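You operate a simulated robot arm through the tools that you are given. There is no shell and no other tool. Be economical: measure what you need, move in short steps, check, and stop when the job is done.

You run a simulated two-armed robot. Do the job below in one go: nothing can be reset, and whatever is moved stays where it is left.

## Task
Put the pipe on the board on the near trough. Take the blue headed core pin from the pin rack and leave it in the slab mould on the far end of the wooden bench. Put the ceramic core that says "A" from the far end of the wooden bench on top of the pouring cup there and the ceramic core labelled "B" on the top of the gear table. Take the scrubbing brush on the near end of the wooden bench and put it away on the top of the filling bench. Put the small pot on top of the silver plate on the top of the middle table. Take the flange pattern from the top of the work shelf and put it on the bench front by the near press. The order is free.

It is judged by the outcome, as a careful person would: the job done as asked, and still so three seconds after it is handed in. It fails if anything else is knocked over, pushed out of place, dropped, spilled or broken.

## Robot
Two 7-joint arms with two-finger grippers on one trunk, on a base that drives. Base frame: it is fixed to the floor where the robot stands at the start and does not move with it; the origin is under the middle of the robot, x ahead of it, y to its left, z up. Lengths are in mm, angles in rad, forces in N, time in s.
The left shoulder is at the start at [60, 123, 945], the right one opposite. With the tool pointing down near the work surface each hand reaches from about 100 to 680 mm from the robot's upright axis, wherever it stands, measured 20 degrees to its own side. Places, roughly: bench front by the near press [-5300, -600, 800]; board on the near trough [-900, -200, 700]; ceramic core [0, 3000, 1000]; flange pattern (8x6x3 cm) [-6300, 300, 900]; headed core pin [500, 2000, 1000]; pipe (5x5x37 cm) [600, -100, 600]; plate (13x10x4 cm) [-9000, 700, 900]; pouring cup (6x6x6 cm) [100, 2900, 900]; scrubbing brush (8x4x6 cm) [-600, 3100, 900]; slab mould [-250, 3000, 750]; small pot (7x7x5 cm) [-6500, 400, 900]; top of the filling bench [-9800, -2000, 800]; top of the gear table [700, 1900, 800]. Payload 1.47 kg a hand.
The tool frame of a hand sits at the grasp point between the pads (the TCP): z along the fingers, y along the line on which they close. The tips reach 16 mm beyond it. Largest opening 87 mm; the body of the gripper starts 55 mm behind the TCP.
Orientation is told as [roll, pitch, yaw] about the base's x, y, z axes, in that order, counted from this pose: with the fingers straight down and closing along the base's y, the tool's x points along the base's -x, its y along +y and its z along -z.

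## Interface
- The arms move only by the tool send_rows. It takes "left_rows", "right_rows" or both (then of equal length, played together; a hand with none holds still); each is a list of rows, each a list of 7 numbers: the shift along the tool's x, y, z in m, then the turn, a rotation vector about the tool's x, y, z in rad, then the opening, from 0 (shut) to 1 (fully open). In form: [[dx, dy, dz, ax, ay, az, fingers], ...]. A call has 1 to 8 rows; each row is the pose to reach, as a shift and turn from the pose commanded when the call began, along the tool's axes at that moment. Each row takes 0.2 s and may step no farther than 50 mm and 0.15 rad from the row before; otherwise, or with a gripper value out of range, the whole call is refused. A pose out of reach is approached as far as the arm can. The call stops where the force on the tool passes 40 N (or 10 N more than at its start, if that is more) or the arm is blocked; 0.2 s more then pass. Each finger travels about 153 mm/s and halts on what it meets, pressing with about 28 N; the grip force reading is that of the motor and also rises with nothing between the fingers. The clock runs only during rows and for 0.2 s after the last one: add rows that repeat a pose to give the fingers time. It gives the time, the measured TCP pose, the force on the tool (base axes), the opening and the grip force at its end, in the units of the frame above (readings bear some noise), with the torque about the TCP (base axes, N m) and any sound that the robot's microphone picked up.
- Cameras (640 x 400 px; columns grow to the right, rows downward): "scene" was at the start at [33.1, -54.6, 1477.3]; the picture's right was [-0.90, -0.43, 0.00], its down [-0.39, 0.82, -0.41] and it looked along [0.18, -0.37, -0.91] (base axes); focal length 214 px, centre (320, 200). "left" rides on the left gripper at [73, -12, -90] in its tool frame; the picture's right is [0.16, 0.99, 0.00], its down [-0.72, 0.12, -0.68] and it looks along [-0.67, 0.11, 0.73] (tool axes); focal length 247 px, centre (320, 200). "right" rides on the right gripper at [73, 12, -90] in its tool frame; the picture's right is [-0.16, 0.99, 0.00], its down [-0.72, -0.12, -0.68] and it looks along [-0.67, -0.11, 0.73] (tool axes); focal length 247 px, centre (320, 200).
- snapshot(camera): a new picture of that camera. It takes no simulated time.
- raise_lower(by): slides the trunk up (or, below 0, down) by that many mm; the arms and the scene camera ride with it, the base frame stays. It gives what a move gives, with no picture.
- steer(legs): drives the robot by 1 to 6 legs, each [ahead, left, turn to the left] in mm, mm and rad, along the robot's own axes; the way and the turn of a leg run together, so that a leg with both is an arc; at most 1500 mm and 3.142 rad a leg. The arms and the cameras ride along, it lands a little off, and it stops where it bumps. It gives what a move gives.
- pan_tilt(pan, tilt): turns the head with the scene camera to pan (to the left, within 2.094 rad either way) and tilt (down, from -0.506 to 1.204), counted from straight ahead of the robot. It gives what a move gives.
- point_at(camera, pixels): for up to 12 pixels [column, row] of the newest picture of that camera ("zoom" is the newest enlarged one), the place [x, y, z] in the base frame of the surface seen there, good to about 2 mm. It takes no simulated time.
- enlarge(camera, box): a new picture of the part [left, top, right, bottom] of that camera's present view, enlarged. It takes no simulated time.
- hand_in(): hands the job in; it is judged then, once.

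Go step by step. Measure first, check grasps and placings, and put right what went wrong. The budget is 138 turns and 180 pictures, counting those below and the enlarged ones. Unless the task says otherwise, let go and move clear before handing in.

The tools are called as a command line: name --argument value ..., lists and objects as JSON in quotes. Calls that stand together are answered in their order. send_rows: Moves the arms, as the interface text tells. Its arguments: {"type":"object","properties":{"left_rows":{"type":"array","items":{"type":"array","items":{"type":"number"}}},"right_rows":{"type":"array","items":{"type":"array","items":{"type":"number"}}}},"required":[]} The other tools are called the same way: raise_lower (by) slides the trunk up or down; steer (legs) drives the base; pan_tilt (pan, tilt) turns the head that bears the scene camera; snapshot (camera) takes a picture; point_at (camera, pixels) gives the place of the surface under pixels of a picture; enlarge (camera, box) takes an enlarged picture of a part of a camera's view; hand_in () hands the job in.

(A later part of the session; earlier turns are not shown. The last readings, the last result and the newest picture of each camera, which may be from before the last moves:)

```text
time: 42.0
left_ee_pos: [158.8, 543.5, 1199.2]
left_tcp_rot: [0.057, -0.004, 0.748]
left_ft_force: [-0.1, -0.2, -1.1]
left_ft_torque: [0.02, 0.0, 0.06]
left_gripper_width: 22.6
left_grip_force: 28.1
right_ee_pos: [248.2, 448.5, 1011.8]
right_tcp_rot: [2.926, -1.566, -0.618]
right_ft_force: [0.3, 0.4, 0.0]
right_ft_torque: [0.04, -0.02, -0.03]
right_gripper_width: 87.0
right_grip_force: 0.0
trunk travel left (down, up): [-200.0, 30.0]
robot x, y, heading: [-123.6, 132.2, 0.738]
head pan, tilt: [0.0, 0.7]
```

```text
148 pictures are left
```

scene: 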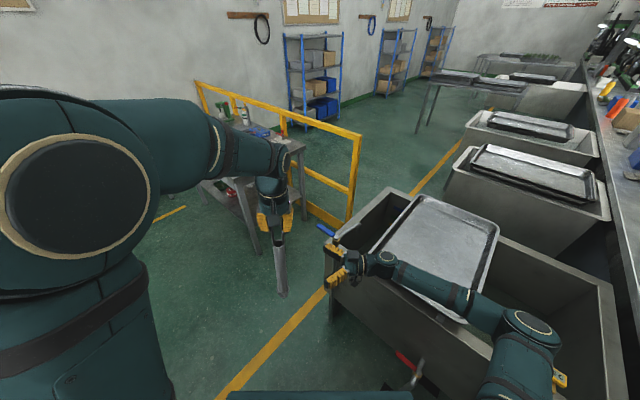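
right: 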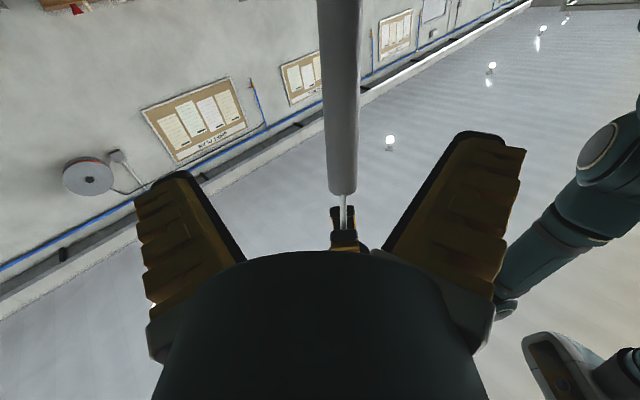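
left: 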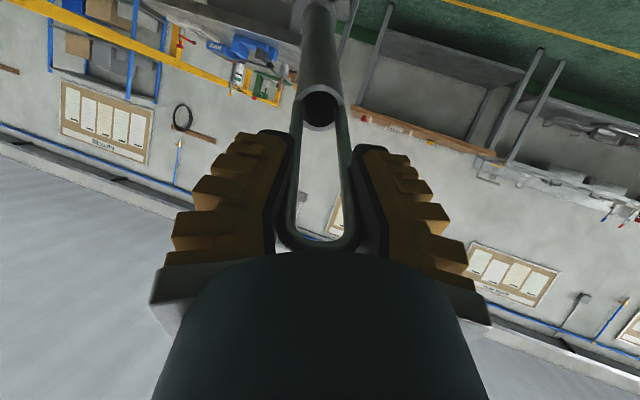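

Pipe is centred between the right fingers (col 340). Advance 128 mm and close.

send_rows --right_rows '[[0, 0, 0.045, 0, 0, 0, 1], [0, 0, 0.09, 0, 0, 0, 1], [0, 0, 0.128, 0, 0, 0, 1], [0, 0, 0.128, 0, 0, 0, 0], [0, 0, 0.128, 0, 0, 0, 0], [0, 0, 0.128, 0, 0, 0, 0]]'

snapshot --camera "right"

```text
time: 43.4
left_ee_pos: [158.3, 542.5, 1200.5]
left_tcp_rot: [0.056, -0.004, 0.748]
left_ft_force: [-0.3, 4.7, 4.8]
left_ft_torque: [0.35, -0.18, -0.01]
left_gripper_width: 21.2
left_grip_force: 28.5
right_ee_pos: [162.6, 542.2, 1013.4]
right_tcp_rot: [2.488, -1.566, -0.181]
right_ft_force: [1.2, -5.1, -5.1]
right_ft_torque: [0.65, 0.13, 0.03]
right_gripper_width: 25.0
right_grip_force: 28.2
trunk travel left (down, up): [-200.0, 30.0]
robot x, y, heading: [-122.4, 130.5, 0.735]
head pan, tilt: [0.0, 0.7]
```

```text
147 pictures are left
```

right: 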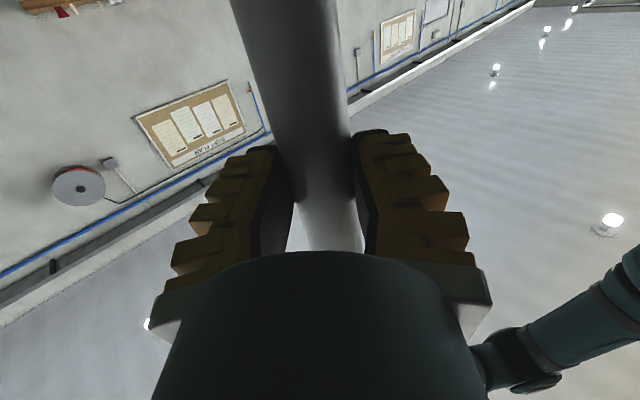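

Right hand holds the pipe (25 mm). Open the left and lift it off the bail.

send_rows --left_rows '[[0, 0, 0, 0, 0, 0, 1], [0, 0, 0, 0, 0, 0, 1], [0, 0, 0, 0, 0, 0, 1], [0, 0, -0.04, 0, 0, 0, 1], [0, 0, -0.08, 0, 0, 0, 1], [0, 0.04, -0.1, 0, 0, 0, 1], [0, 0.085, -0.1, 0, 0, 0, 1], [0, 0.13, -0.1, 0, 0, 0, 1]]'

snapshot --camera "scene"

```text
time: 45.1
left_ee_pos: [72.2, 634.1, 1308.3]
left_tcp_rot: [0.054, -0.006, 0.75]
left_ft_force: [-0.8, 0.7, 0.2]
left_ft_torque: [0.03, -0.03, -0.01]
left_gripper_width: 86.8
left_grip_force: 0.1
right_ee_pos: [162.3, 544.3, 1013.2]
right_tcp_rot: [2.465, -1.565, -0.156]
right_ft_force: [-0.3, -1.0, 0.1]
right_ft_torque: [-0.01, 0.0, -0.01]
right_gripper_width: 22.7
right_grip_force: 27.9
trunk travel left (down, up): [-200.0, 30.0]
robot x, y, heading: [-125.1, 133.9, 0.736]
head pan, tilt: [0.0, 0.7]
```

```text
146 pictures are left
```

scene: 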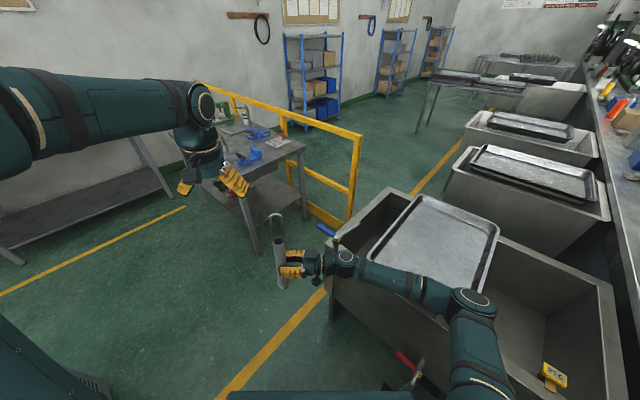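

Handover done. Now turn the right hand tool-down so the pipe lies level across.

send_rows --right_rows '[[-0.01, 0, -0.025, 0, 0.143, 0, 0], [-0.02, 0, -0.05, 0, 0.286, 0, 0], [-0.035, 0, -0.075, 0, 0.429, 0, 0], [-0.05, 0, -0.1, 0, 0.572, 0, 0], [-0.065, 0, -0.125, 0, 0.715, 0, 0], [-0.08, 0, -0.15, 0, 0.858, 0, 0], [-0.09, 0, -0.17, 0, 1.001, 0, 0], [-0.1, 0, -0.19, 0, 1.144, 0, 0]]'

send_rows --right_rows '[[0, 0, 0, 0, 0.143, 0, 0], [0, 0, 0, 0, 0.286, 0, 0], [0, 0, 0, 0, 0.427, 0, 0], [0, 0, 0, 0, 0.427, 0, 0]]'

snapshot --camera "scene"

snapshot --camera "right"

```text
time: 47.0
left_ee_pos: [73.8, 633.7, 1307.2]
left_tcp_rot: [0.057, -0.006, 0.75]
left_ft_force: [0.0, -0.2, -0.3]
left_ft_torque: [0.01, -0.01, 0.05]
left_gripper_width: 87.2
left_grip_force: 0.1
right_ee_pos: [289.0, 401.7, 1110.1]
right_tcp_rot: [0.003, -0.43, 2.306]
right_ft_force: [0.3, -0.3, -1.7]
right_ft_torque: [0.0, -0.01, 0.07]
right_gripper_width: 21.8
right_grip_force: 27.8
trunk travel left (down, up): [-200.0, 30.0]
robot x, y, heading: [-123.2, 134.6, 0.738]
head pan, tilt: [0.0, 0.7]
```

```text
time: 48.0
left_ee_pos: [73.9, 633.2, 1308.4]
left_tcp_rot: [0.058, -0.005, 0.75]
left_ft_force: [-0.5, 1.0, 0.1]
left_ft_torque: [0.04, 0.03, 0.02]
left_gripper_width: 86.9
left_grip_force: 0.1
right_ee_pos: [291.4, 402.6, 1110.8]
right_tcp_rot: [0.004, -0.003, 2.309]
right_ft_force: [-0.3, 0.1, -1.2]
right_ft_torque: [0.02, 0.0, 0.02]
right_gripper_width: 21.4
right_grip_force: 28.0
trunk travel left (down, up): [-200.0, 30.0]
robot x, y, heading: [-123.5, 132.7, 0.74]
head pan, tilt: [0.0, 0.7]
```

```text
145 pictures are left
```

scene: 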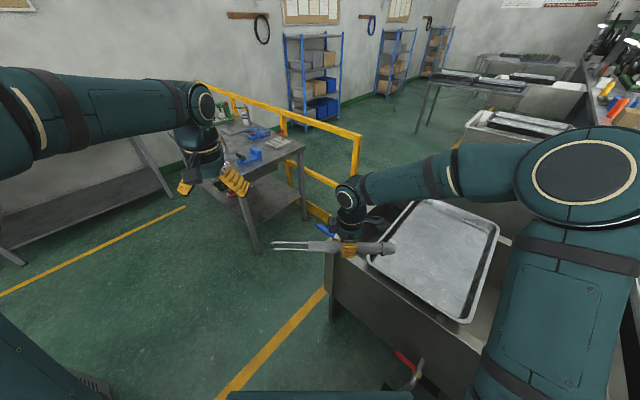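

```text
144 pictures are left
```

right: 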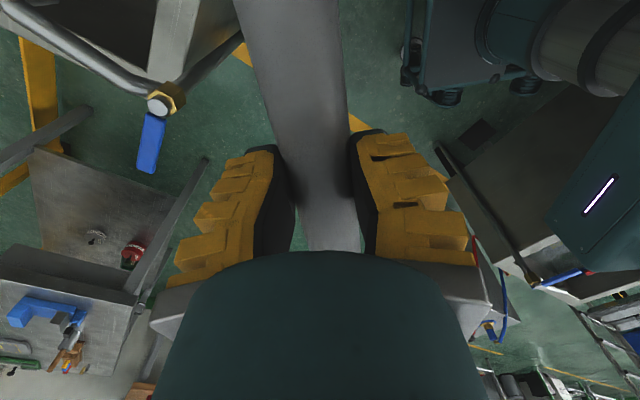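

Pipe is level and along the robot's left-right. Turn to face the near trough and get closer.

steer --legs '[[0, 0, 1.2], [0, 0, 1.2], [120, 0, 0], [0, 220, 0]]'

pan_tilt --pan 0 --tilt 0.85

snapshot --camera "scene"

```text
time: 55.2
left_ee_pos: [-702.1, -102.2, 1308.8]
left_tcp_rot: [0.057, -0.006, -3.129]
left_ft_force: [1.3, 1.2, 0.4]
left_ft_torque: [-0.02, 0.05, 0.02]
left_gripper_width: 87.1
left_grip_force: 0.1
right_ee_pos: [-706.9, 213.4, 1111.0]
right_tcp_rot: [0.001, -0.004, -1.57]
right_ft_force: [1.3, 0.5, -0.9]
right_ft_torque: [-0.05, 0.05, 0.03]
right_gripper_width: 18.3
right_grip_force: 27.8
trunk travel left (down, up): [-200.0, 30.0]
robot x, y, heading: [-222.2, 137.7, -3.141]
head pan, tilt: [0.0, 0.7]
stopped in leg 3: the robot was blocked; the commanded pose is now the measured one
```

```text
time: 55.9
left_ee_pos: [-705.6, -102.5, 1307.7]
left_tcp_rot: [0.057, -0.001, -3.127]
left_ft_force: [0.0, 0.3, -0.2]
left_ft_torque: [0.01, 0.0, 0.02]
left_gripper_width: 86.8
left_grip_force: 0.0
right_ee_pos: [-710.9, 213.3, 1109.0]
right_tcp_rot: [0.007, -0.004, -1.569]
right_ft_force: [-0.5, 0.0, -1.4]
right_ft_torque: [0.0, -0.06, 0.01]
right_gripper_width: 18.4
right_grip_force: 27.6
trunk travel left (down, up): [-200.0, 30.0]
robot x, y, heading: [-226.4, 137.6, -3.145]
head pan, tilt: [0.0, 0.85]
```

```text
143 pictures are left
```

scene: 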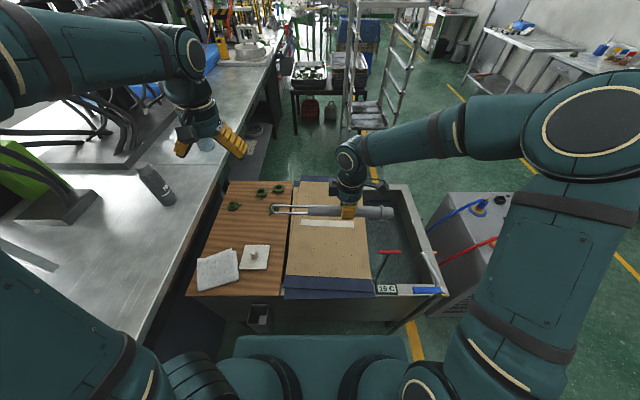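

Grip width shrinks (25→18 mm): the pipe may be creeping out. Check with the right camera.

snapshot --camera "right"

enlarge --camera "scene" --box '[240, 130, 440, 260]'

point_at --camera "scene" --pixels '[[275, 209], [325, 210], [380, 212], [390, 212], [349, 208], [240, 190], [240, 200], [216, 270], [255, 255], [270, 240], [277, 189], [262, 192]]'

```text
142 pictures are left
```

right: 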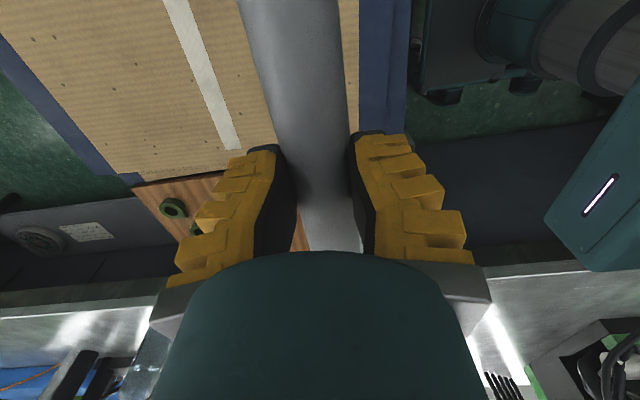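

```text
3.08 times, centred on (340, 195) of scene
```

zoom: 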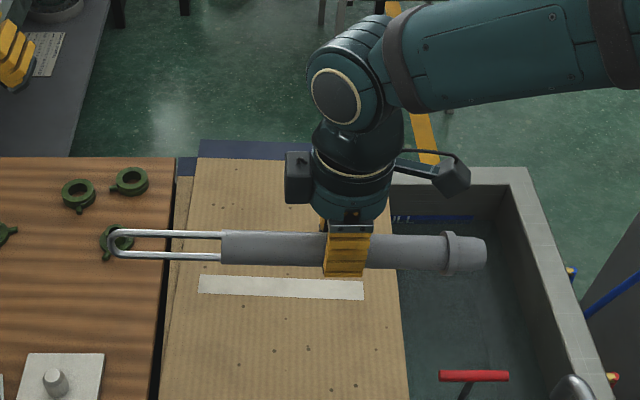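

```text
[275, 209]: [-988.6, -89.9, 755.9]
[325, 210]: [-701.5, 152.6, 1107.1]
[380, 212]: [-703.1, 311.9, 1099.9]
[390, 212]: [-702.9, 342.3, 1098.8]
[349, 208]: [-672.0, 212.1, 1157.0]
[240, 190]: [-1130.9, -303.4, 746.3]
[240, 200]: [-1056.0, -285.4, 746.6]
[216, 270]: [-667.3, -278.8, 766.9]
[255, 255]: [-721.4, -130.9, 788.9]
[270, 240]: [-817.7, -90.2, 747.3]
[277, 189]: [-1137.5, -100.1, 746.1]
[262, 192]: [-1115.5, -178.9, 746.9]
```

Pipe is gripped off-centre (it's ~13 mm below the TCP) and creeping out. Set it down on the flat cardboard directly beneath and regrip deeper.

send_rows --right_rows '[[0, 0, 0.045, 0, 0, 0, 0], [0, 0, 0.093, 0, 0, 0, 0], [0, 0, 0.141, 0, 0, 0, 0], [0, 0, 0.189, 0, 0, 0, 0], [0, 0, 0.237, 0, 0, 0, 0], [0, 0, 0.28, 0, 0, 0, 0], [0, 0, 0.305, 0, 0, 0, 0], [0, 0, 0.32, 0, 0, 0, 0]]'

snapshot --camera "right"

enlarge --camera "scene" --box '[240, 180, 440, 310]'

```text
time: 57.7
left_ee_pos: [-704.8, -101.8, 1306.4]
left_tcp_rot: [0.058, -0.004, -3.128]
left_ft_force: [0.1, -0.4, -0.2]
left_ft_torque: [0.0, 0.01, 0.02]
left_gripper_width: 87.2
left_grip_force: 0.0
right_ee_pos: [-707.3, 213.0, 788.8]
right_tcp_rot: [0.005, -0.003, -1.568]
right_ft_force: [0.0, 0.1, -0.7]
right_ft_torque: [-0.06, 0.0, -0.01]
right_gripper_width: 18.2
right_grip_force: 27.9
trunk travel left (down, up): [-200.0, 30.0]
robot x, y, heading: [-222.6, 134.2, -3.141]
head pan, tilt: [0.0, 0.85]
```

```text
140 pictures are left
```

right: 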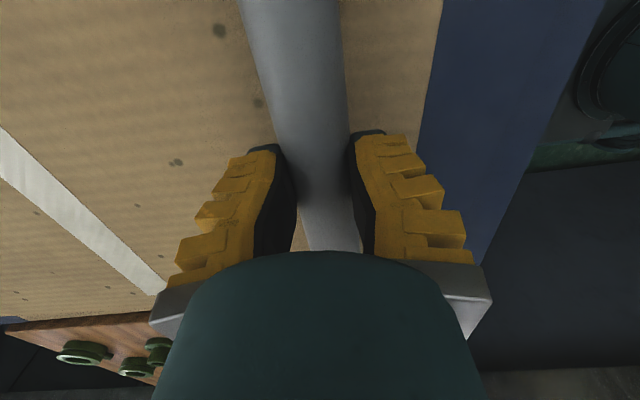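

```text
3.08 times, centred on (340, 245) of scene
```

zoom: 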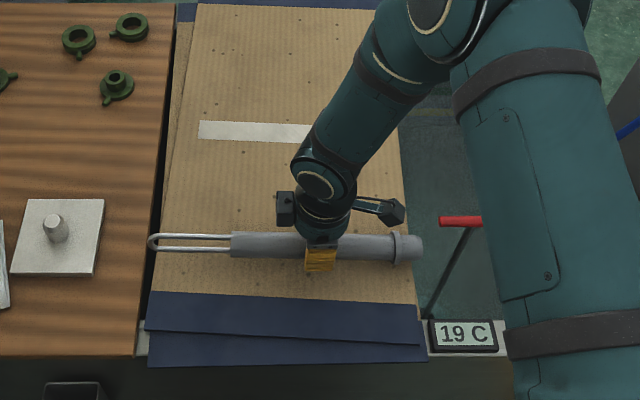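

Lower gently until contact.

send_rows --right_rows '[[0, 0, 0.004, 0, 0, 0, 0], [0, 0, 0.008, 0, 0, 0, 0], [0, 0, 0.012, 0, 0, 0, 0], [0, 0, 0.016, 0, 0, 0, 0]]'

enlarge --camera "scene" --box '[280, 230, 400, 290]'

point_at --camera "zoom" --pixels '[[240, 180], [200, 180], [440, 190], [480, 195], [510, 195], [440, 250], [545, 195]]'

```text
time: 58.7
left_ee_pos: [-703.8, -103.7, 1306.8]
left_tcp_rot: [0.057, -0.003, -3.129]
left_ft_force: [0.8, 1.6, -0.4]
left_ft_torque: [0.02, 0.03, 0.0]
left_gripper_width: 87.0
left_grip_force: 0.1
right_ee_pos: [-708.1, 212.2, 777.3]
right_tcp_rot: [0.0, -0.006, -1.568]
right_ft_force: [-0.6, -1.0, 25.4]
right_ft_torque: [0.26, -0.02, -0.01]
right_gripper_width: 27.7
right_grip_force: 28.1
trunk travel left (down, up): [-200.0, 30.0]
robot x, y, heading: [-223.1, 130.7, -3.136]
head pan, tilt: [0.0, 0.85]
```

```text
5.33 times, centred on (340, 260) of scene
```

zoom: 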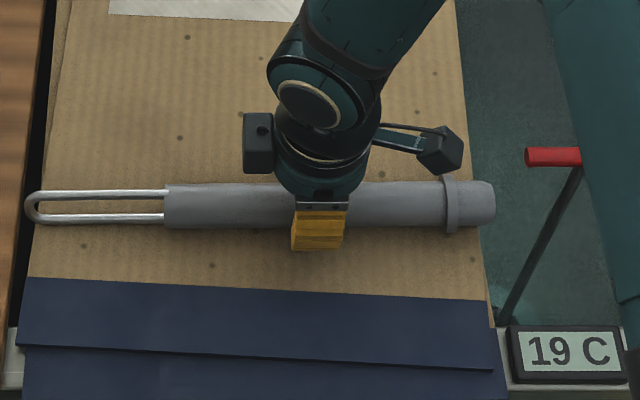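

```text
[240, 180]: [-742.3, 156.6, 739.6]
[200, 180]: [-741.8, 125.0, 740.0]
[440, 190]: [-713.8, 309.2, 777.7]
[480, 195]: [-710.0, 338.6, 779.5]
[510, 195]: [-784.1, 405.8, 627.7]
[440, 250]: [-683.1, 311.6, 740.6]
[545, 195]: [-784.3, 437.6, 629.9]
```

Contact made; open, go down to near-centre, regrip.

send_rows --right_rows '[[0, 0, -0.002, 0, 0, 0, 0.5], [0, 0, 0, 0, 0, 0, 0.6], [0, 0, 0.006, 0, 0, 0, 0.6], [0, 0, 0.012, 0, 0, 0, 0.6], [0, 0, 0.012, 0, 0, 0, 0.2], [0, 0, 0.012, 0, 0, 0, 0], [0, 0, 0.012, 0, 0, 0, 0]]'

```text
time: 60.3
left_ee_pos: [-706.8, -103.2, 1307.1]
left_tcp_rot: [0.058, -0.004, -3.128]
left_ft_force: [0.4, 0.1, -0.3]
left_ft_torque: [0.0, -0.02, 0.07]
left_gripper_width: 87.0
left_grip_force: 0.0
right_ee_pos: [-707.1, 211.9, 761.7]
right_tcp_rot: [0.006, -0.004, -1.57]
right_ft_force: [-0.5, 0.3, 0.2]
right_ft_torque: [-0.02, -0.01, -0.03]
right_gripper_width: 30.2
right_grip_force: 27.7
trunk travel left (down, up): [-200.0, 30.0]
robot x, y, heading: [-221.3, 137.1, -3.14]
head pan, tilt: [0.0, 0.85]
```

Good centred grip (30 mm). Lift, back off slightly and strafe left to the wooden board.

send_rows --right_rows '[[0, 0, -0.03, 0, 0, 0, 0], [0, 0, -0.07, 0, 0, 0, 0], [0, 0, -0.11, 0, 0, 0, 0]]'

steer --legs '[[-15, 0, 0], [0, 220, 0]]'

snapshot --camera "scene"

```text
time: 61.1
left_ee_pos: [-705.0, -103.7, 1306.8]
left_tcp_rot: [0.056, -0.004, -3.128]
left_ft_force: [-0.4, -0.3, -0.9]
left_ft_torque: [-0.01, -0.02, -0.01]
left_gripper_width: 86.8
left_grip_force: 0.0
right_ee_pos: [-707.2, 210.9, 871.6]
right_tcp_rot: [0.004, -0.003, -1.569]
right_ft_force: [1.2, -0.1, -0.8]
right_ft_torque: [0.01, -0.01, -0.02]
right_gripper_width: 30.2
right_grip_force: 27.9
trunk travel left (down, up): [-200.0, 30.0]
robot x, y, heading: [-219.7, 134.6, -3.138]
head pan, tilt: [0.0, 0.85]
```

```text
time: 64.1
left_ee_pos: [-689.0, -325.0, 1307.2]
left_tcp_rot: [0.059, -0.005, -3.127]
left_ft_force: [-1.3, -0.2, 0.1]
left_ft_torque: [0.01, 0.01, -0.02]
left_gripper_width: 87.1
left_grip_force: 0.2
right_ee_pos: [-694.0, -9.2, 870.7]
right_tcp_rot: [0.004, -0.003, -1.57]
right_ft_force: [0.7, 0.3, -0.3]
right_ft_torque: [0.0, 0.03, 0.01]
right_gripper_width: 30.5
right_grip_force: 28.3
trunk travel left (down, up): [-200.0, 30.0]
robot x, y, heading: [-209.4, -91.2, -3.137]
head pan, tilt: [0.0, 0.85]
```

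```text
137 pictures are left
```

scene: 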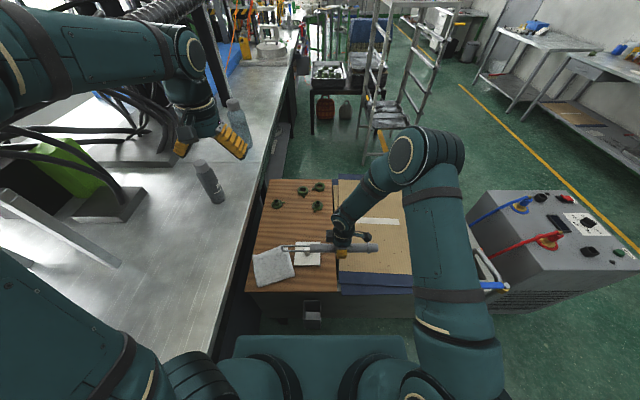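

Check board obstacles and the bench edge while moving above the target.

point_at --camera "scene" --pixels '[[277, 203], [317, 206], [300, 241], [318, 241], [297, 266], [258, 252], [290, 252], [264, 190], [250, 225], [240, 240], [300, 215], [330, 215]]'

send_rows --right_rows '[[-0.03, -0.03, 0, 0, 0, 0, 0], [-0.06, -0.06, 0, 0, 0, 0, 0], [-0.09, -0.09, 0, 0, 0, 0, 0], [-0.12, -0.12, 0, 0, 0, 0, 0], [-0.148, -0.146, 0, 0, 0, 0, 0]]'

enlarge --camera "scene" --box '[220, 160, 420, 300]'

```text
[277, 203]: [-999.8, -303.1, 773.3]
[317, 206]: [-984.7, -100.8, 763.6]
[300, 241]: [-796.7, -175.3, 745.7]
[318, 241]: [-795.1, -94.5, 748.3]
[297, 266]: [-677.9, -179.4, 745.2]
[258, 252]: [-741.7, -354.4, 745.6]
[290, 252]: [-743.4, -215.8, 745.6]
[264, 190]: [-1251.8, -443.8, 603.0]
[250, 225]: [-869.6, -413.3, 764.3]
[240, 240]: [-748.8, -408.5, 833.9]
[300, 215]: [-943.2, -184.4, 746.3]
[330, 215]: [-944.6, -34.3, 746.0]
```

```text
time: 65.3
left_ee_pos: [-689.8, -325.1, 1306.8]
left_tcp_rot: [0.057, -0.002, -3.128]
left_ft_force: [0.3, 0.2, 0.0]
left_ft_torque: [0.03, -0.06, 0.0]
left_gripper_width: 87.0
left_grip_force: 0.0
right_ee_pos: [-839.0, -159.1, 870.6]
right_tcp_rot: [0.006, -0.002, -1.569]
right_ft_force: [-1.3, 0.7, -0.2]
right_ft_torque: [0.04, 0.01, 0.06]
right_gripper_width: 30.5
right_grip_force: 28.5
trunk travel left (down, up): [-200.0, 30.0]
robot x, y, heading: [-203.7, -87.4, -3.14]
head pan, tilt: [0.0, 0.85]
```

```text
2.86 times, centred on (320, 230) of scene
```

zoom: 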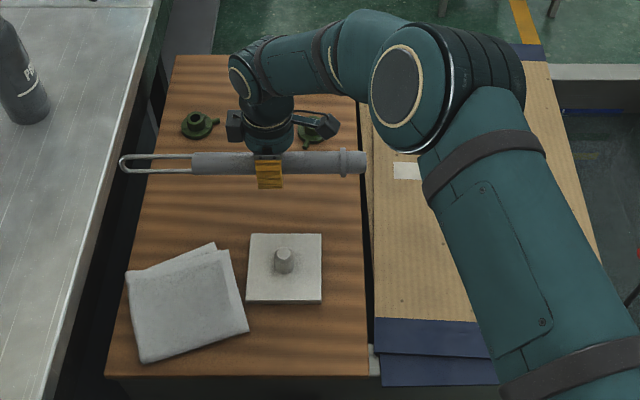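

Clear strip confirmed. Shift 10 mm away from the bench, 20 mm deeper, and lower.

send_rows --right_rows '[[0.01, -0.02, 0.02, 0, 0, 0, 0], [0.01, -0.02, 0.06, 0, 0, 0, 0], [0.01, -0.02, 0.085, 0, 0, 0, 0], [0.01, -0.02, 0.092, 0, 0, 0, 0], [0.01, -0.02, 0.097, 0, 0, 0, 0], [0.01, -0.02, 0.101, 0, 0, 0, 0]]'

enlarge --camera "scene" --box '[220, 160, 420, 300]'

```text
time: 66.7
left_ee_pos: [-689.5, -323.3, 1305.9]
left_tcp_rot: [0.059, -0.004, -3.126]
left_ft_force: [0.0, -0.8, -0.2]
left_ft_torque: [0.05, 0.0, 0.03]
left_gripper_width: 87.1
left_grip_force: 0.0
right_ee_pos: [-857.8, -147.6, 769.7]
right_tcp_rot: [0.006, -0.004, -1.572]
right_ft_force: [0.5, 0.7, -1.5]
right_ft_torque: [0.01, -0.01, -0.04]
right_gripper_width: 30.0
right_grip_force: 27.8
trunk travel left (down, up): [-200.0, 30.0]
robot x, y, heading: [-207.7, -83.4, -3.141]
head pan, tilt: [0.0, 0.85]
```

```text
2.86 times, centred on (320, 230) of scene
```

zoom: 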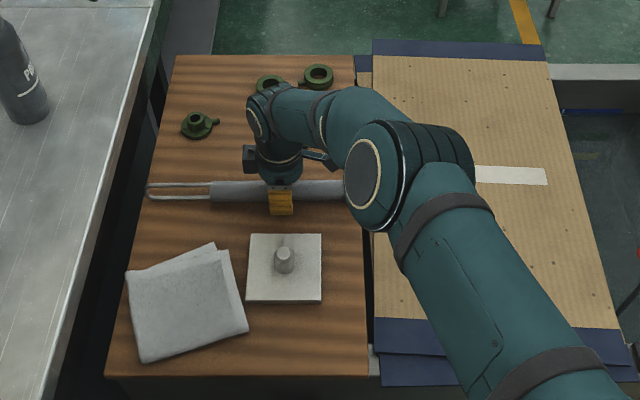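

Lower the last few mm and release, then rise.

send_rows --right_rows '[[0, 0, 0.002, 0, 0, 0, 0], [0, 0, 0.004, 0, 0, 0, 0], [0, 0, 0.004, 0, 0, 0, 0.4], [0, 0, 0.004, 0, 0, 0, 0.6], [0, 0, 0.003, 0, 0, 0, 0.6]]'

send_rows --right_rows '[[0, 0, -0.03, 0, 0, 0, 0.6], [0, 0, -0.07, 0, 0, 0, 0.6], [0, 0, -0.115, 0, 0, 0, 0.6], [0, 0, -0.16, 0, 0, 0, 0.6], [0, 0, -0.2, 0, 0, 0, 0.6], [0.02, 0.04, -0.24, 0, 0, 0, 1], [0.05, 0.08, -0.24, 0, 0, 0, 1], [0.08, 0.12, -0.24, 0, 0, 0, 1]]'

enlarge --camera "scene" --box '[220, 160, 420, 300]'

```text
time: 67.9
left_ee_pos: [-688.5, -324.4, 1307.1]
left_tcp_rot: [0.058, -0.005, -3.127]
left_ft_force: [-0.2, -0.3, -0.5]
left_ft_torque: [0.02, 0.01, 0.0]
left_gripper_width: 87.0
left_grip_force: 0.0
right_ee_pos: [-858.6, -148.0, 766.4]
right_tcp_rot: [0.006, -0.002, -1.569]
right_ft_force: [0.1, -0.4, 0.0]
right_ft_torque: [0.02, 0.02, -0.02]
right_gripper_width: 57.4
right_grip_force: 3.6
trunk travel left (down, up): [-200.0, 30.0]
robot x, y, heading: [-208.6, -83.9, -3.14]
head pan, tilt: [0.0, 0.85]
```

```text
refused: row 6 steps farther than a row can; nothing moved
```

```text
2.86 times, centred on (320, 230) of scene
```

zoom: 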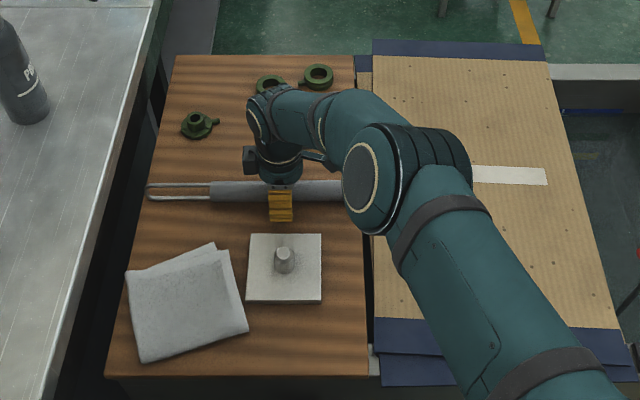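

Released; rise straight up, then un-yaw the right hand.

send_rows --right_rows '[[0, 0, -0.03, 0, 0, 0, 0.7], [0, 0, -0.07, 0, 0, 0, 0.7], [0, 0, -0.115, 0, 0, 0, 0.7], [0, 0, -0.16, 0, 0, 0, 1], [0, 0, -0.2, 0, 0, 0, 1], [0, 0, -0.24, 0, 0, 0.14, 1], [0, 0, -0.28, 0, 0, 0.28, 1], [0, 0.03, -0.31, 0, 0, 0.42, 1]]'

send_rows --right_rows '[[0.035, 0.035, 0, 0, 0, 0.145, 1], [0.07, 0.07, 0, 0, 0, 0.29, 1], [0.105, 0.105, 0, 0, 0, 0.435, 1], [0.14, 0.14, 0, 0, 0, 0.58, 1], [0.16, 0.16, 0, 0, 0, 0.725, 1], [0.18, 0.18, 0, 0, 0, 0.87, 1], [0.2, 0.2, 0, 0, 0, 1.01, 1], [0.2, 0.2, 0, 0, 0, 1.15, 1]]'

enlarge --camera "scene" --box '[220, 160, 420, 300]'

point_at --camera "zoom" --pixels '[[150, 188], [215, 190], [340, 190], [360, 190], [180, 184], [180, 198]]'

```text
time: 69.7
left_ee_pos: [-687.9, -324.2, 1306.8]
left_tcp_rot: [0.058, -0.005, -3.128]
left_ft_force: [0.2, 0.4, 0.5]
left_ft_torque: [-0.02, 0.06, -0.01]
left_gripper_width: 87.3
left_grip_force: 0.0
right_ee_pos: [-829.1, -146.2, 1079.4]
right_tcp_rot: [0.004, -0.004, -1.991]
right_ft_force: [0.8, -0.1, -0.8]
right_ft_torque: [0.03, 0.02, 0.02]
right_gripper_width: 87.1
right_grip_force: 0.0
trunk travel left (down, up): [-200.0, 30.0]
robot x, y, heading: [-204.8, -84.3, -3.14]
head pan, tilt: [0.0, 0.85]
```

```text
time: 71.5
left_ee_pos: [-691.0, -325.2, 1307.8]
left_tcp_rot: [0.058, -0.004, -3.126]
left_ft_force: [0.1, 0.6, 0.0]
left_ft_torque: [-0.02, -0.05, -0.01]
left_gripper_width: 87.0
left_grip_force: 0.0
right_ee_pos: [-566.1, -45.4, 1077.9]
right_tcp_rot: [0.003, 0.006, 3.141]
right_ft_force: [-0.8, 0.1, 0.4]
right_ft_torque: [0.0, -0.01, -0.02]
right_gripper_width: 87.0
right_grip_force: 0.1
trunk travel left (down, up): [-200.0, 30.0]
robot x, y, heading: [-207.6, -87.7, -3.141]
head pan, tilt: [0.0, 0.85]
```

```text
2.86 times, centred on (320, 230) of scene
```

zoom: 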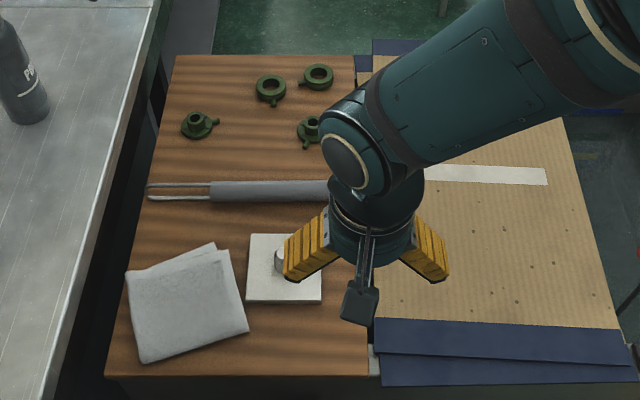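

```text
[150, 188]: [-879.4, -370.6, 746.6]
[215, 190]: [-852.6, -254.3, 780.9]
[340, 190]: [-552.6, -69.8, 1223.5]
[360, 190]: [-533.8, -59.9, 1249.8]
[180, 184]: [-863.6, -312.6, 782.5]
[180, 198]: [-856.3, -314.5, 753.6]
```

Pipe lies on the board. Now go toward the gear table: strafe into the aisle and turn to face +y.

steer --legs '[[-30, 0, 0], [0, -1000, 0], [0, 0, -1.57]]'

pan_tilt --pan -0.3 --tilt 0.45

snapshot --camera "scene"

enlarge --camera "scene" --box '[180, 130, 340, 230]'

```text
time: 84.8
left_ee_pos: [-421.8, 1391.3, 1307.0]
left_tcp_rot: [0.057, -0.004, 1.591]
left_ft_force: [0.0, -0.6, 0.1]
left_ft_torque: [0.0, 0.0, -0.01]
left_gripper_width: 87.0
left_grip_force: 0.1
right_ee_pos: [-139.9, 1270.2, 1077.9]
right_tcp_rot: [0.004, 0.005, 1.58]
right_ft_force: [0.0, 0.2, -0.3]
right_ft_torque: [0.02, 0.05, -0.02]
right_gripper_width: 87.0
right_grip_force: 0.0
trunk travel left (down, up): [-200.0, 30.0]
robot x, y, heading: [-175.5, 913.0, 1.578]
head pan, tilt: [0.0, 0.85]
```

```text
time: 85.7
left_ee_pos: [-421.1, 1392.0, 1307.9]
left_tcp_rot: [0.056, -0.004, 1.591]
left_ft_force: [-0.7, -1.0, 0.1]
left_ft_torque: [-0.02, 0.02, 0.0]
left_gripper_width: 87.0
left_grip_force: 0.1
right_ee_pos: [-141.2, 1270.2, 1078.3]
right_tcp_rot: [0.004, 0.006, 1.578]
right_ft_force: [0.0, 0.3, -0.2]
right_ft_torque: [-0.01, -0.01, -0.01]
right_gripper_width: 87.0
right_grip_force: 0.1
trunk travel left (down, up): [-200.0, 30.0]
robot x, y, heading: [-179.9, 909.6, 1.579]
head pan, tilt: [-0.3, 0.45]
```

```text
132 pictures are left
```

scene: 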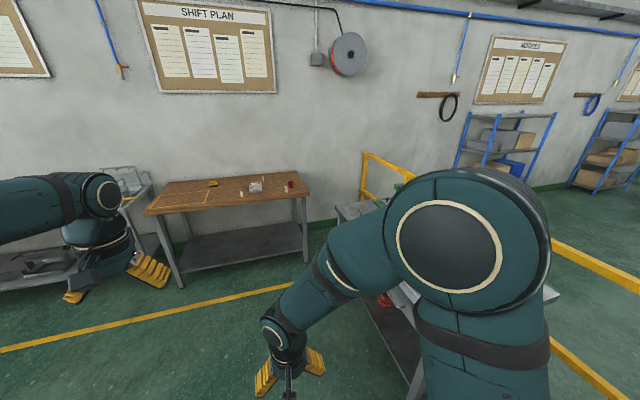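

```text
4.00 times, centred on (260, 180) of scene
```

zoom: 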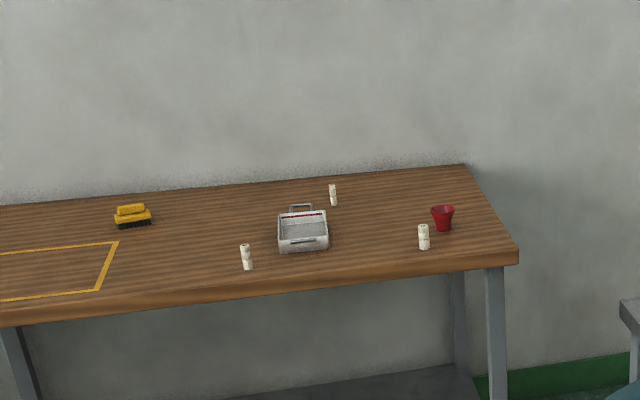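

Three cores, the mould, cup and brush visible on the bench. Drive up between bench and gear table and face the gear table.

steer --legs '[[850, 0, 0], [0, 0, -1.57]]'

pan_tilt --pan 0 --tilt 0.6

snapshot --camera "scene"

pan_tilt --pan 1.4 --tilt 0.6

snapshot --camera "scene"

```text
time: 94.0
left_ee_pos: [288.7, 2006.4, 1307.8]
left_tcp_rot: [0.056, -0.003, 0.035]
left_ft_force: [0.1, -0.6, 0.3]
left_ft_torque: [0.02, 0.02, -0.03]
left_gripper_width: 87.1
left_grip_force: 0.1
right_ee_pos: [170.9, 1724.0, 1077.4]
right_tcp_rot: [0.003, 0.006, 0.025]
right_ft_force: [-0.4, -1.0, 0.0]
right_ft_torque: [-0.02, -0.01, 0.04]
right_gripper_width: 87.0
right_grip_force: 0.1
trunk travel left (down, up): [-200.0, 30.0]
robot x, y, heading: [-186.6, 1757.4, 0.026]
head pan, tilt: [-0.3, 0.45]
```

```text
time: 94.8
left_ee_pos: [287.9, 2007.4, 1307.4]
left_tcp_rot: [0.056, -0.003, 0.035]
left_ft_force: [0.0, 0.6, 0.0]
left_ft_torque: [0.03, 0.0, 0.01]
left_gripper_width: 87.1
left_grip_force: 0.1
right_ee_pos: [170.7, 1725.1, 1077.7]
right_tcp_rot: [0.002, 0.006, 0.024]
right_ft_force: [-0.3, -0.4, 0.2]
right_ft_torque: [0.0, 0.01, -0.02]
right_gripper_width: 87.2
right_grip_force: 0.2
trunk travel left (down, up): [-200.0, 30.0]
robot x, y, heading: [-191.1, 1755.5, 0.021]
head pan, tilt: [0.0, 0.6]
```

```text
130 pictures are left
```

scene: 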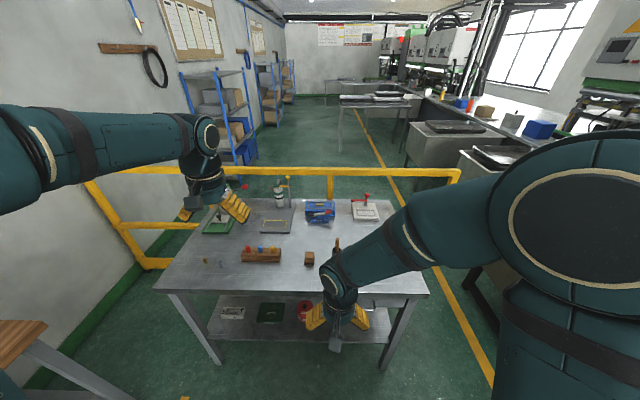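

```text
time: 96.3
left_ee_pos: [288.4, 2006.7, 1306.6]
left_tcp_rot: [0.058, -0.002, 0.036]
left_ft_force: [-1.1, -0.5, 0.0]
left_ft_torque: [-0.04, 0.01, 0.01]
left_gripper_width: 87.2
left_grip_force: 0.1
right_ee_pos: [171.2, 1724.3, 1078.4]
right_tcp_rot: [0.003, 0.005, 0.025]
right_ft_force: [0.5, -1.0, -0.2]
right_ft_torque: [-0.01, -0.03, 0.0]
right_gripper_width: 86.7
right_grip_force: 0.1
trunk travel left (down, up): [-200.0, 30.0]
robot x, y, heading: [-188.7, 1758.5, 0.023]
head pan, tilt: [1.4, 0.6]
```

```text
129 pictures are left
```

scene: 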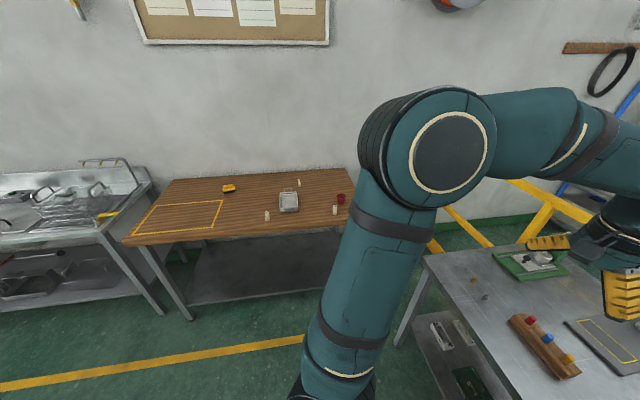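

Locate everything: rack on the gear table (pan 0) and objects on the bench.

point_at --camera "scene" --pixels '[[548, 338], [530, 322], [567, 358], [289, 195], [267, 215], [300, 184], [335, 209], [341, 199], [229, 188], [430, 262], [290, 235], [320, 225]]'

enlarge --camera "scene" --box '[480, 280, 640, 380]'

enlarge --camera "scene" --box '[210, 165, 370, 255]'

```text
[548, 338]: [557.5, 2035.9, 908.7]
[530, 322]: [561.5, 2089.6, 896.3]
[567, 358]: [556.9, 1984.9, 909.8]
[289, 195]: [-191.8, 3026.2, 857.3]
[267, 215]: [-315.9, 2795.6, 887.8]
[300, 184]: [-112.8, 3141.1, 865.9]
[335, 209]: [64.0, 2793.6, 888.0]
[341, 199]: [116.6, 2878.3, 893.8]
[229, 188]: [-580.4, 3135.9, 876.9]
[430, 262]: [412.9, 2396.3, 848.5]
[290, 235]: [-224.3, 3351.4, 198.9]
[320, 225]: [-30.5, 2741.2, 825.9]
```

```text
4.00 times, centred on (560, 330) of scene
```

zoom: 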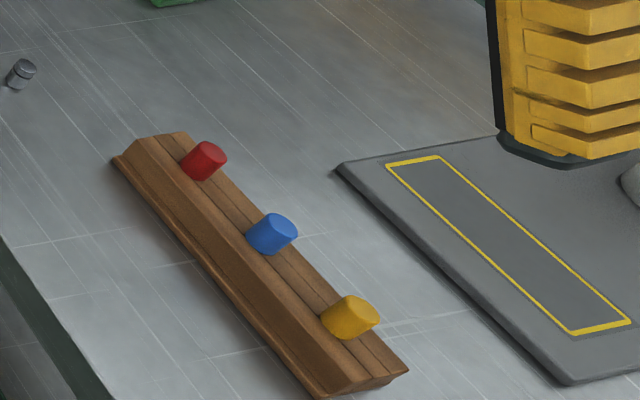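

```text
4.00 times, centred on (290, 210) of scene
```

zoom: 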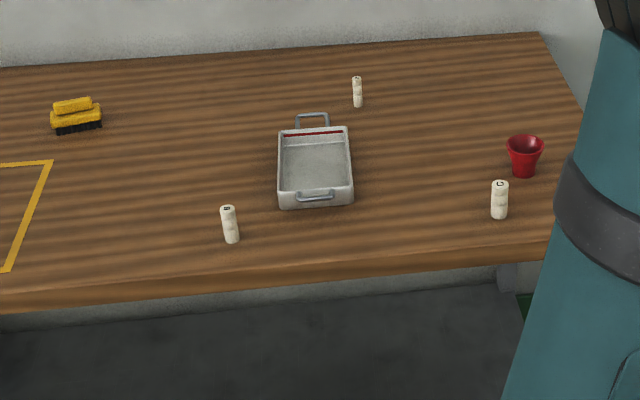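

Blue pin head at ≈[557,2036,908]. Drive closer and view with the left-hand camera.

steer --legs '[[190, 0, -0.02]]'

send_rows --left_rows '[[0, 0, 0.05, 0, 0, 0, 1], [0, 0, 0.1, 0, 0, 0, 1], [0, 0, 0.15, 0, 0, 0, 1], [0, 0, 0.2, 0, 0, 0, 1], [0, 0, 0.25, 0, 0, 0, 1]]'

snapshot --camera "left"

pan_tilt --pan 0.4 --tilt 0.8

snapshot --camera "scene"

```text
time: 97.8
left_ee_pos: [482.4, 2000.7, 1306.7]
left_tcp_rot: [0.056, -0.002, 0.015]
left_ft_force: [0.6, 0.5, -0.2]
left_ft_torque: [0.0, 0.04, -0.02]
left_gripper_width: 86.9
left_grip_force: 0.1
right_ee_pos: [358.7, 1720.8, 1077.5]
right_tcp_rot: [0.002, 0.005, 0.003]
right_ft_force: [-0.3, -0.3, 0.0]
right_ft_torque: [0.01, 0.02, -0.01]
right_gripper_width: 87.1
right_grip_force: 0.1
trunk travel left (down, up): [-200.0, 30.0]
robot x, y, heading: [4.1, 1760.1, -0.001]
head pan, tilt: [1.4, 0.6]
```

```text
time: 99.0
left_ee_pos: [483.1, 2013.0, 1056.6]
left_tcp_rot: [0.059, 0.0, 0.016]
left_ft_force: [1.1, -0.4, 0.1]
left_ft_torque: [0.02, -0.03, 0.0]
left_gripper_width: 87.2
left_grip_force: 0.2
right_ee_pos: [359.6, 1720.6, 1079.1]
right_tcp_rot: [0.004, 0.007, 0.003]
right_ft_force: [0.0, 1.0, -1.1]
right_ft_torque: [0.02, 0.0, 0.0]
right_gripper_width: 87.0
right_grip_force: 0.1
trunk travel left (down, up): [-200.0, 30.0]
robot x, y, heading: [0.1, 1758.3, 0.002]
head pan, tilt: [1.4, 0.6]
```

```text
126 pictures are left
```

left: 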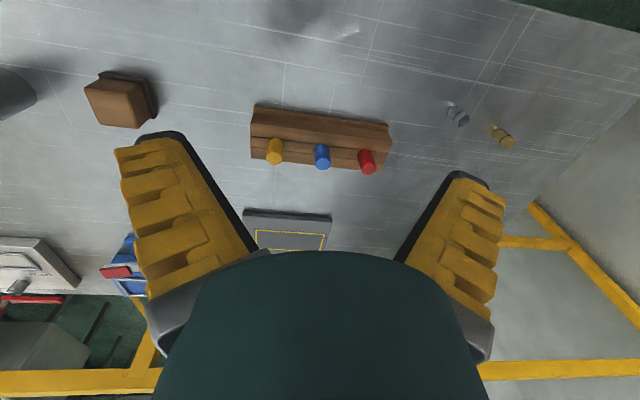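

```text
time: 100.3
left_ee_pos: [483.0, 2012.8, 1056.7]
left_tcp_rot: [0.059, -0.003, 0.016]
left_ft_force: [0.7, 0.9, 0.8]
left_ft_torque: [0.01, 0.02, 0.0]
left_gripper_width: 87.0
left_grip_force: 0.0
right_ee_pos: [359.2, 1720.2, 1077.1]
right_tcp_rot: [0.004, 0.004, 0.003]
right_ft_force: [0.2, -0.4, -0.7]
right_ft_torque: [-0.02, -0.01, 0.0]
right_gripper_width: 87.0
right_grip_force: 0.1
trunk travel left (down, up): [-200.0, 30.0]
robot x, y, heading: [-2.4, 1764.4, 0.002]
head pan, tilt: [0.4, 0.799]
```

```text
125 pictures are left
```

scene: 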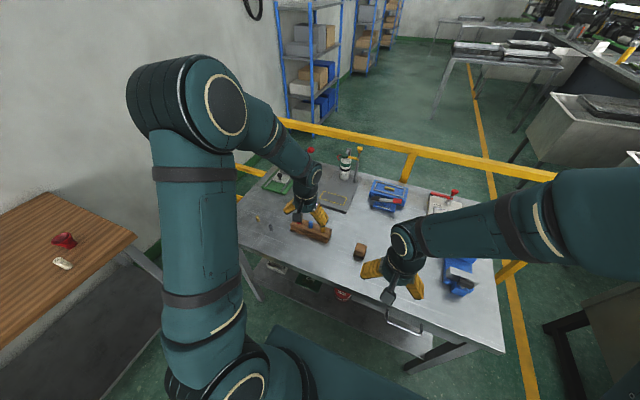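

Zoom on the pins from the left camera.

enlarge --camera "left" --box '[230, 90, 410, 200]'

point_at --camera "left" --pixels '[[322, 148], [322, 153], [323, 163], [323, 167], [316, 158], [330, 158], [320, 115], [320, 130], [320, 140], [275, 147], [368, 158], [345, 158]]'

```text
3.56 times, centred on (320, 145) of left
```

zoom: 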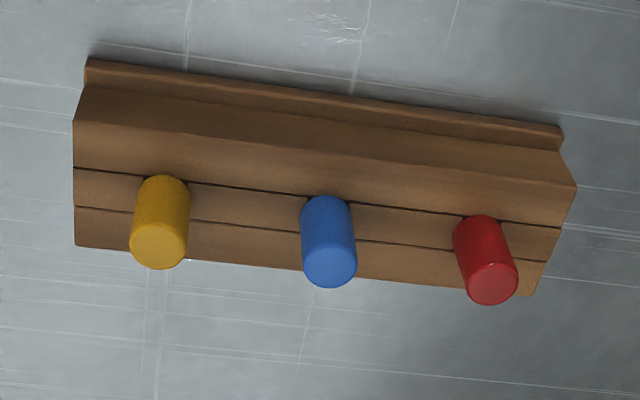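

```text
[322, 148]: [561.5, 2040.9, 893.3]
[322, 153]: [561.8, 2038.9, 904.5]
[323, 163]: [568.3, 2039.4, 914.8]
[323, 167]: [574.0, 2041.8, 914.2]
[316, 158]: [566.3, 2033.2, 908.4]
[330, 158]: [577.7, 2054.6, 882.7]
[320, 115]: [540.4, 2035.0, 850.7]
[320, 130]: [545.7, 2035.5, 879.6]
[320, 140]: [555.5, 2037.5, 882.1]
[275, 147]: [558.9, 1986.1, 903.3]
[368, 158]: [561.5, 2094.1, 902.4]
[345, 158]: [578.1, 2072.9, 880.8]
```

Pins are vertical; blue head axis ≈[568,2039.5], z 885–914. Approach with a narrowed opening.

send_rows --left_rows '[[-0.04, 0.009, 0.02, 0.058, 0, 0, 0.4], [-0.085, 0.0184, 0.03, 0.058, 0, 0, 0.4], [-0.085, 0.0184, 0.07, 0.058, 0, 0, 0.4], [-0.085, 0.0184, 0.1, 0.058, 0, 0, 0.4]]'

snapshot --camera "left"

point_at --camera "left" --pixels '[[318, 130], [318, 140]]'

```text
time: 101.3
left_ee_pos: [567.1, 2038.4, 959.0]
left_tcp_rot: [-0.001, -0.003, 0.017]
left_ft_force: [0.2, 1.0, -0.5]
left_ft_torque: [0.01, -0.01, 0.01]
left_gripper_width: 40.7
left_grip_force: 4.4
right_ee_pos: [359.1, 1719.2, 1078.7]
right_tcp_rot: [0.002, 0.006, 0.003]
right_ft_force: [1.4, 0.1, -0.9]
right_ft_torque: [0.02, -0.01, -0.01]
right_gripper_width: 86.7
right_grip_force: 0.0
trunk travel left (down, up): [-200.0, 30.0]
robot x, y, heading: [-0.2, 1762.7, 0.004]
head pan, tilt: [0.4, 0.799]
```

```text
123 pictures are left
```

left: 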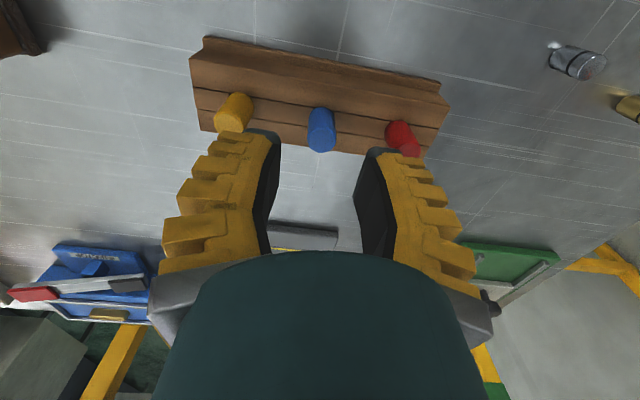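

```text
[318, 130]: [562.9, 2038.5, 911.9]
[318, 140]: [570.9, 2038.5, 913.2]
```

Aligned. Descend 54 mm, close, lift.

send_rows --left_rows '[[-0.001, 0.001, 0.03, 0, 0, 0, 0.35], [-0.001, 0.001, 0.054, 0, 0, 0, 0.35], [-0.001, 0.001, 0.054, 0, 0, 0, 0], [-0.001, 0.001, 0.054, 0, 0, 0, 0], [-0.001, 0.001, 0.054, 0, 0, 0, 0], [-0.001, 0.001, 0.04, 0, 0, 0, 0], [-0.001, 0.001, 0.01, 0, 0, 0, 0], [-0.001, 0.001, -0.03, 0, 0, 0, 0]]'

snapshot --camera "left"

```text
time: 103.1
left_ee_pos: [566.5, 2039.9, 987.9]
left_tcp_rot: [-0.001, -0.004, 0.015]
left_ft_force: [0.0, 0.7, 0.1]
left_ft_torque: [-0.01, -0.02, 0.01]
left_gripper_width: 9.5
left_grip_force: 27.7
right_ee_pos: [358.2, 1718.6, 1078.5]
right_tcp_rot: [0.005, 0.004, 0.004]
right_ft_force: [0.7, 0.7, -0.3]
right_ft_torque: [0.0, -0.01, -0.01]
right_gripper_width: 86.9
right_grip_force: 0.1
trunk travel left (down, up): [-200.0, 30.0]
robot x, y, heading: [-0.7, 1757.0, 0.006]
head pan, tilt: [0.4, 0.799]
```

```text
122 pictures are left
```

left: 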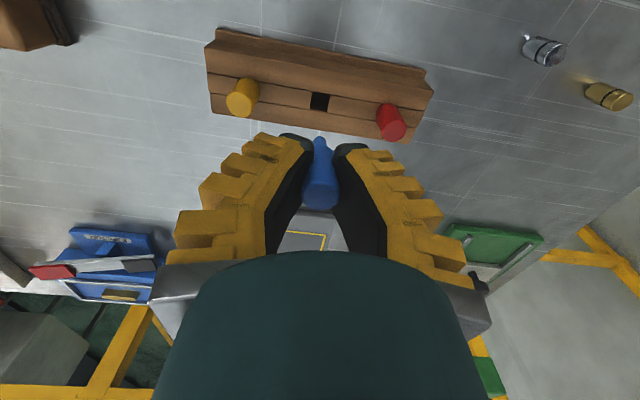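

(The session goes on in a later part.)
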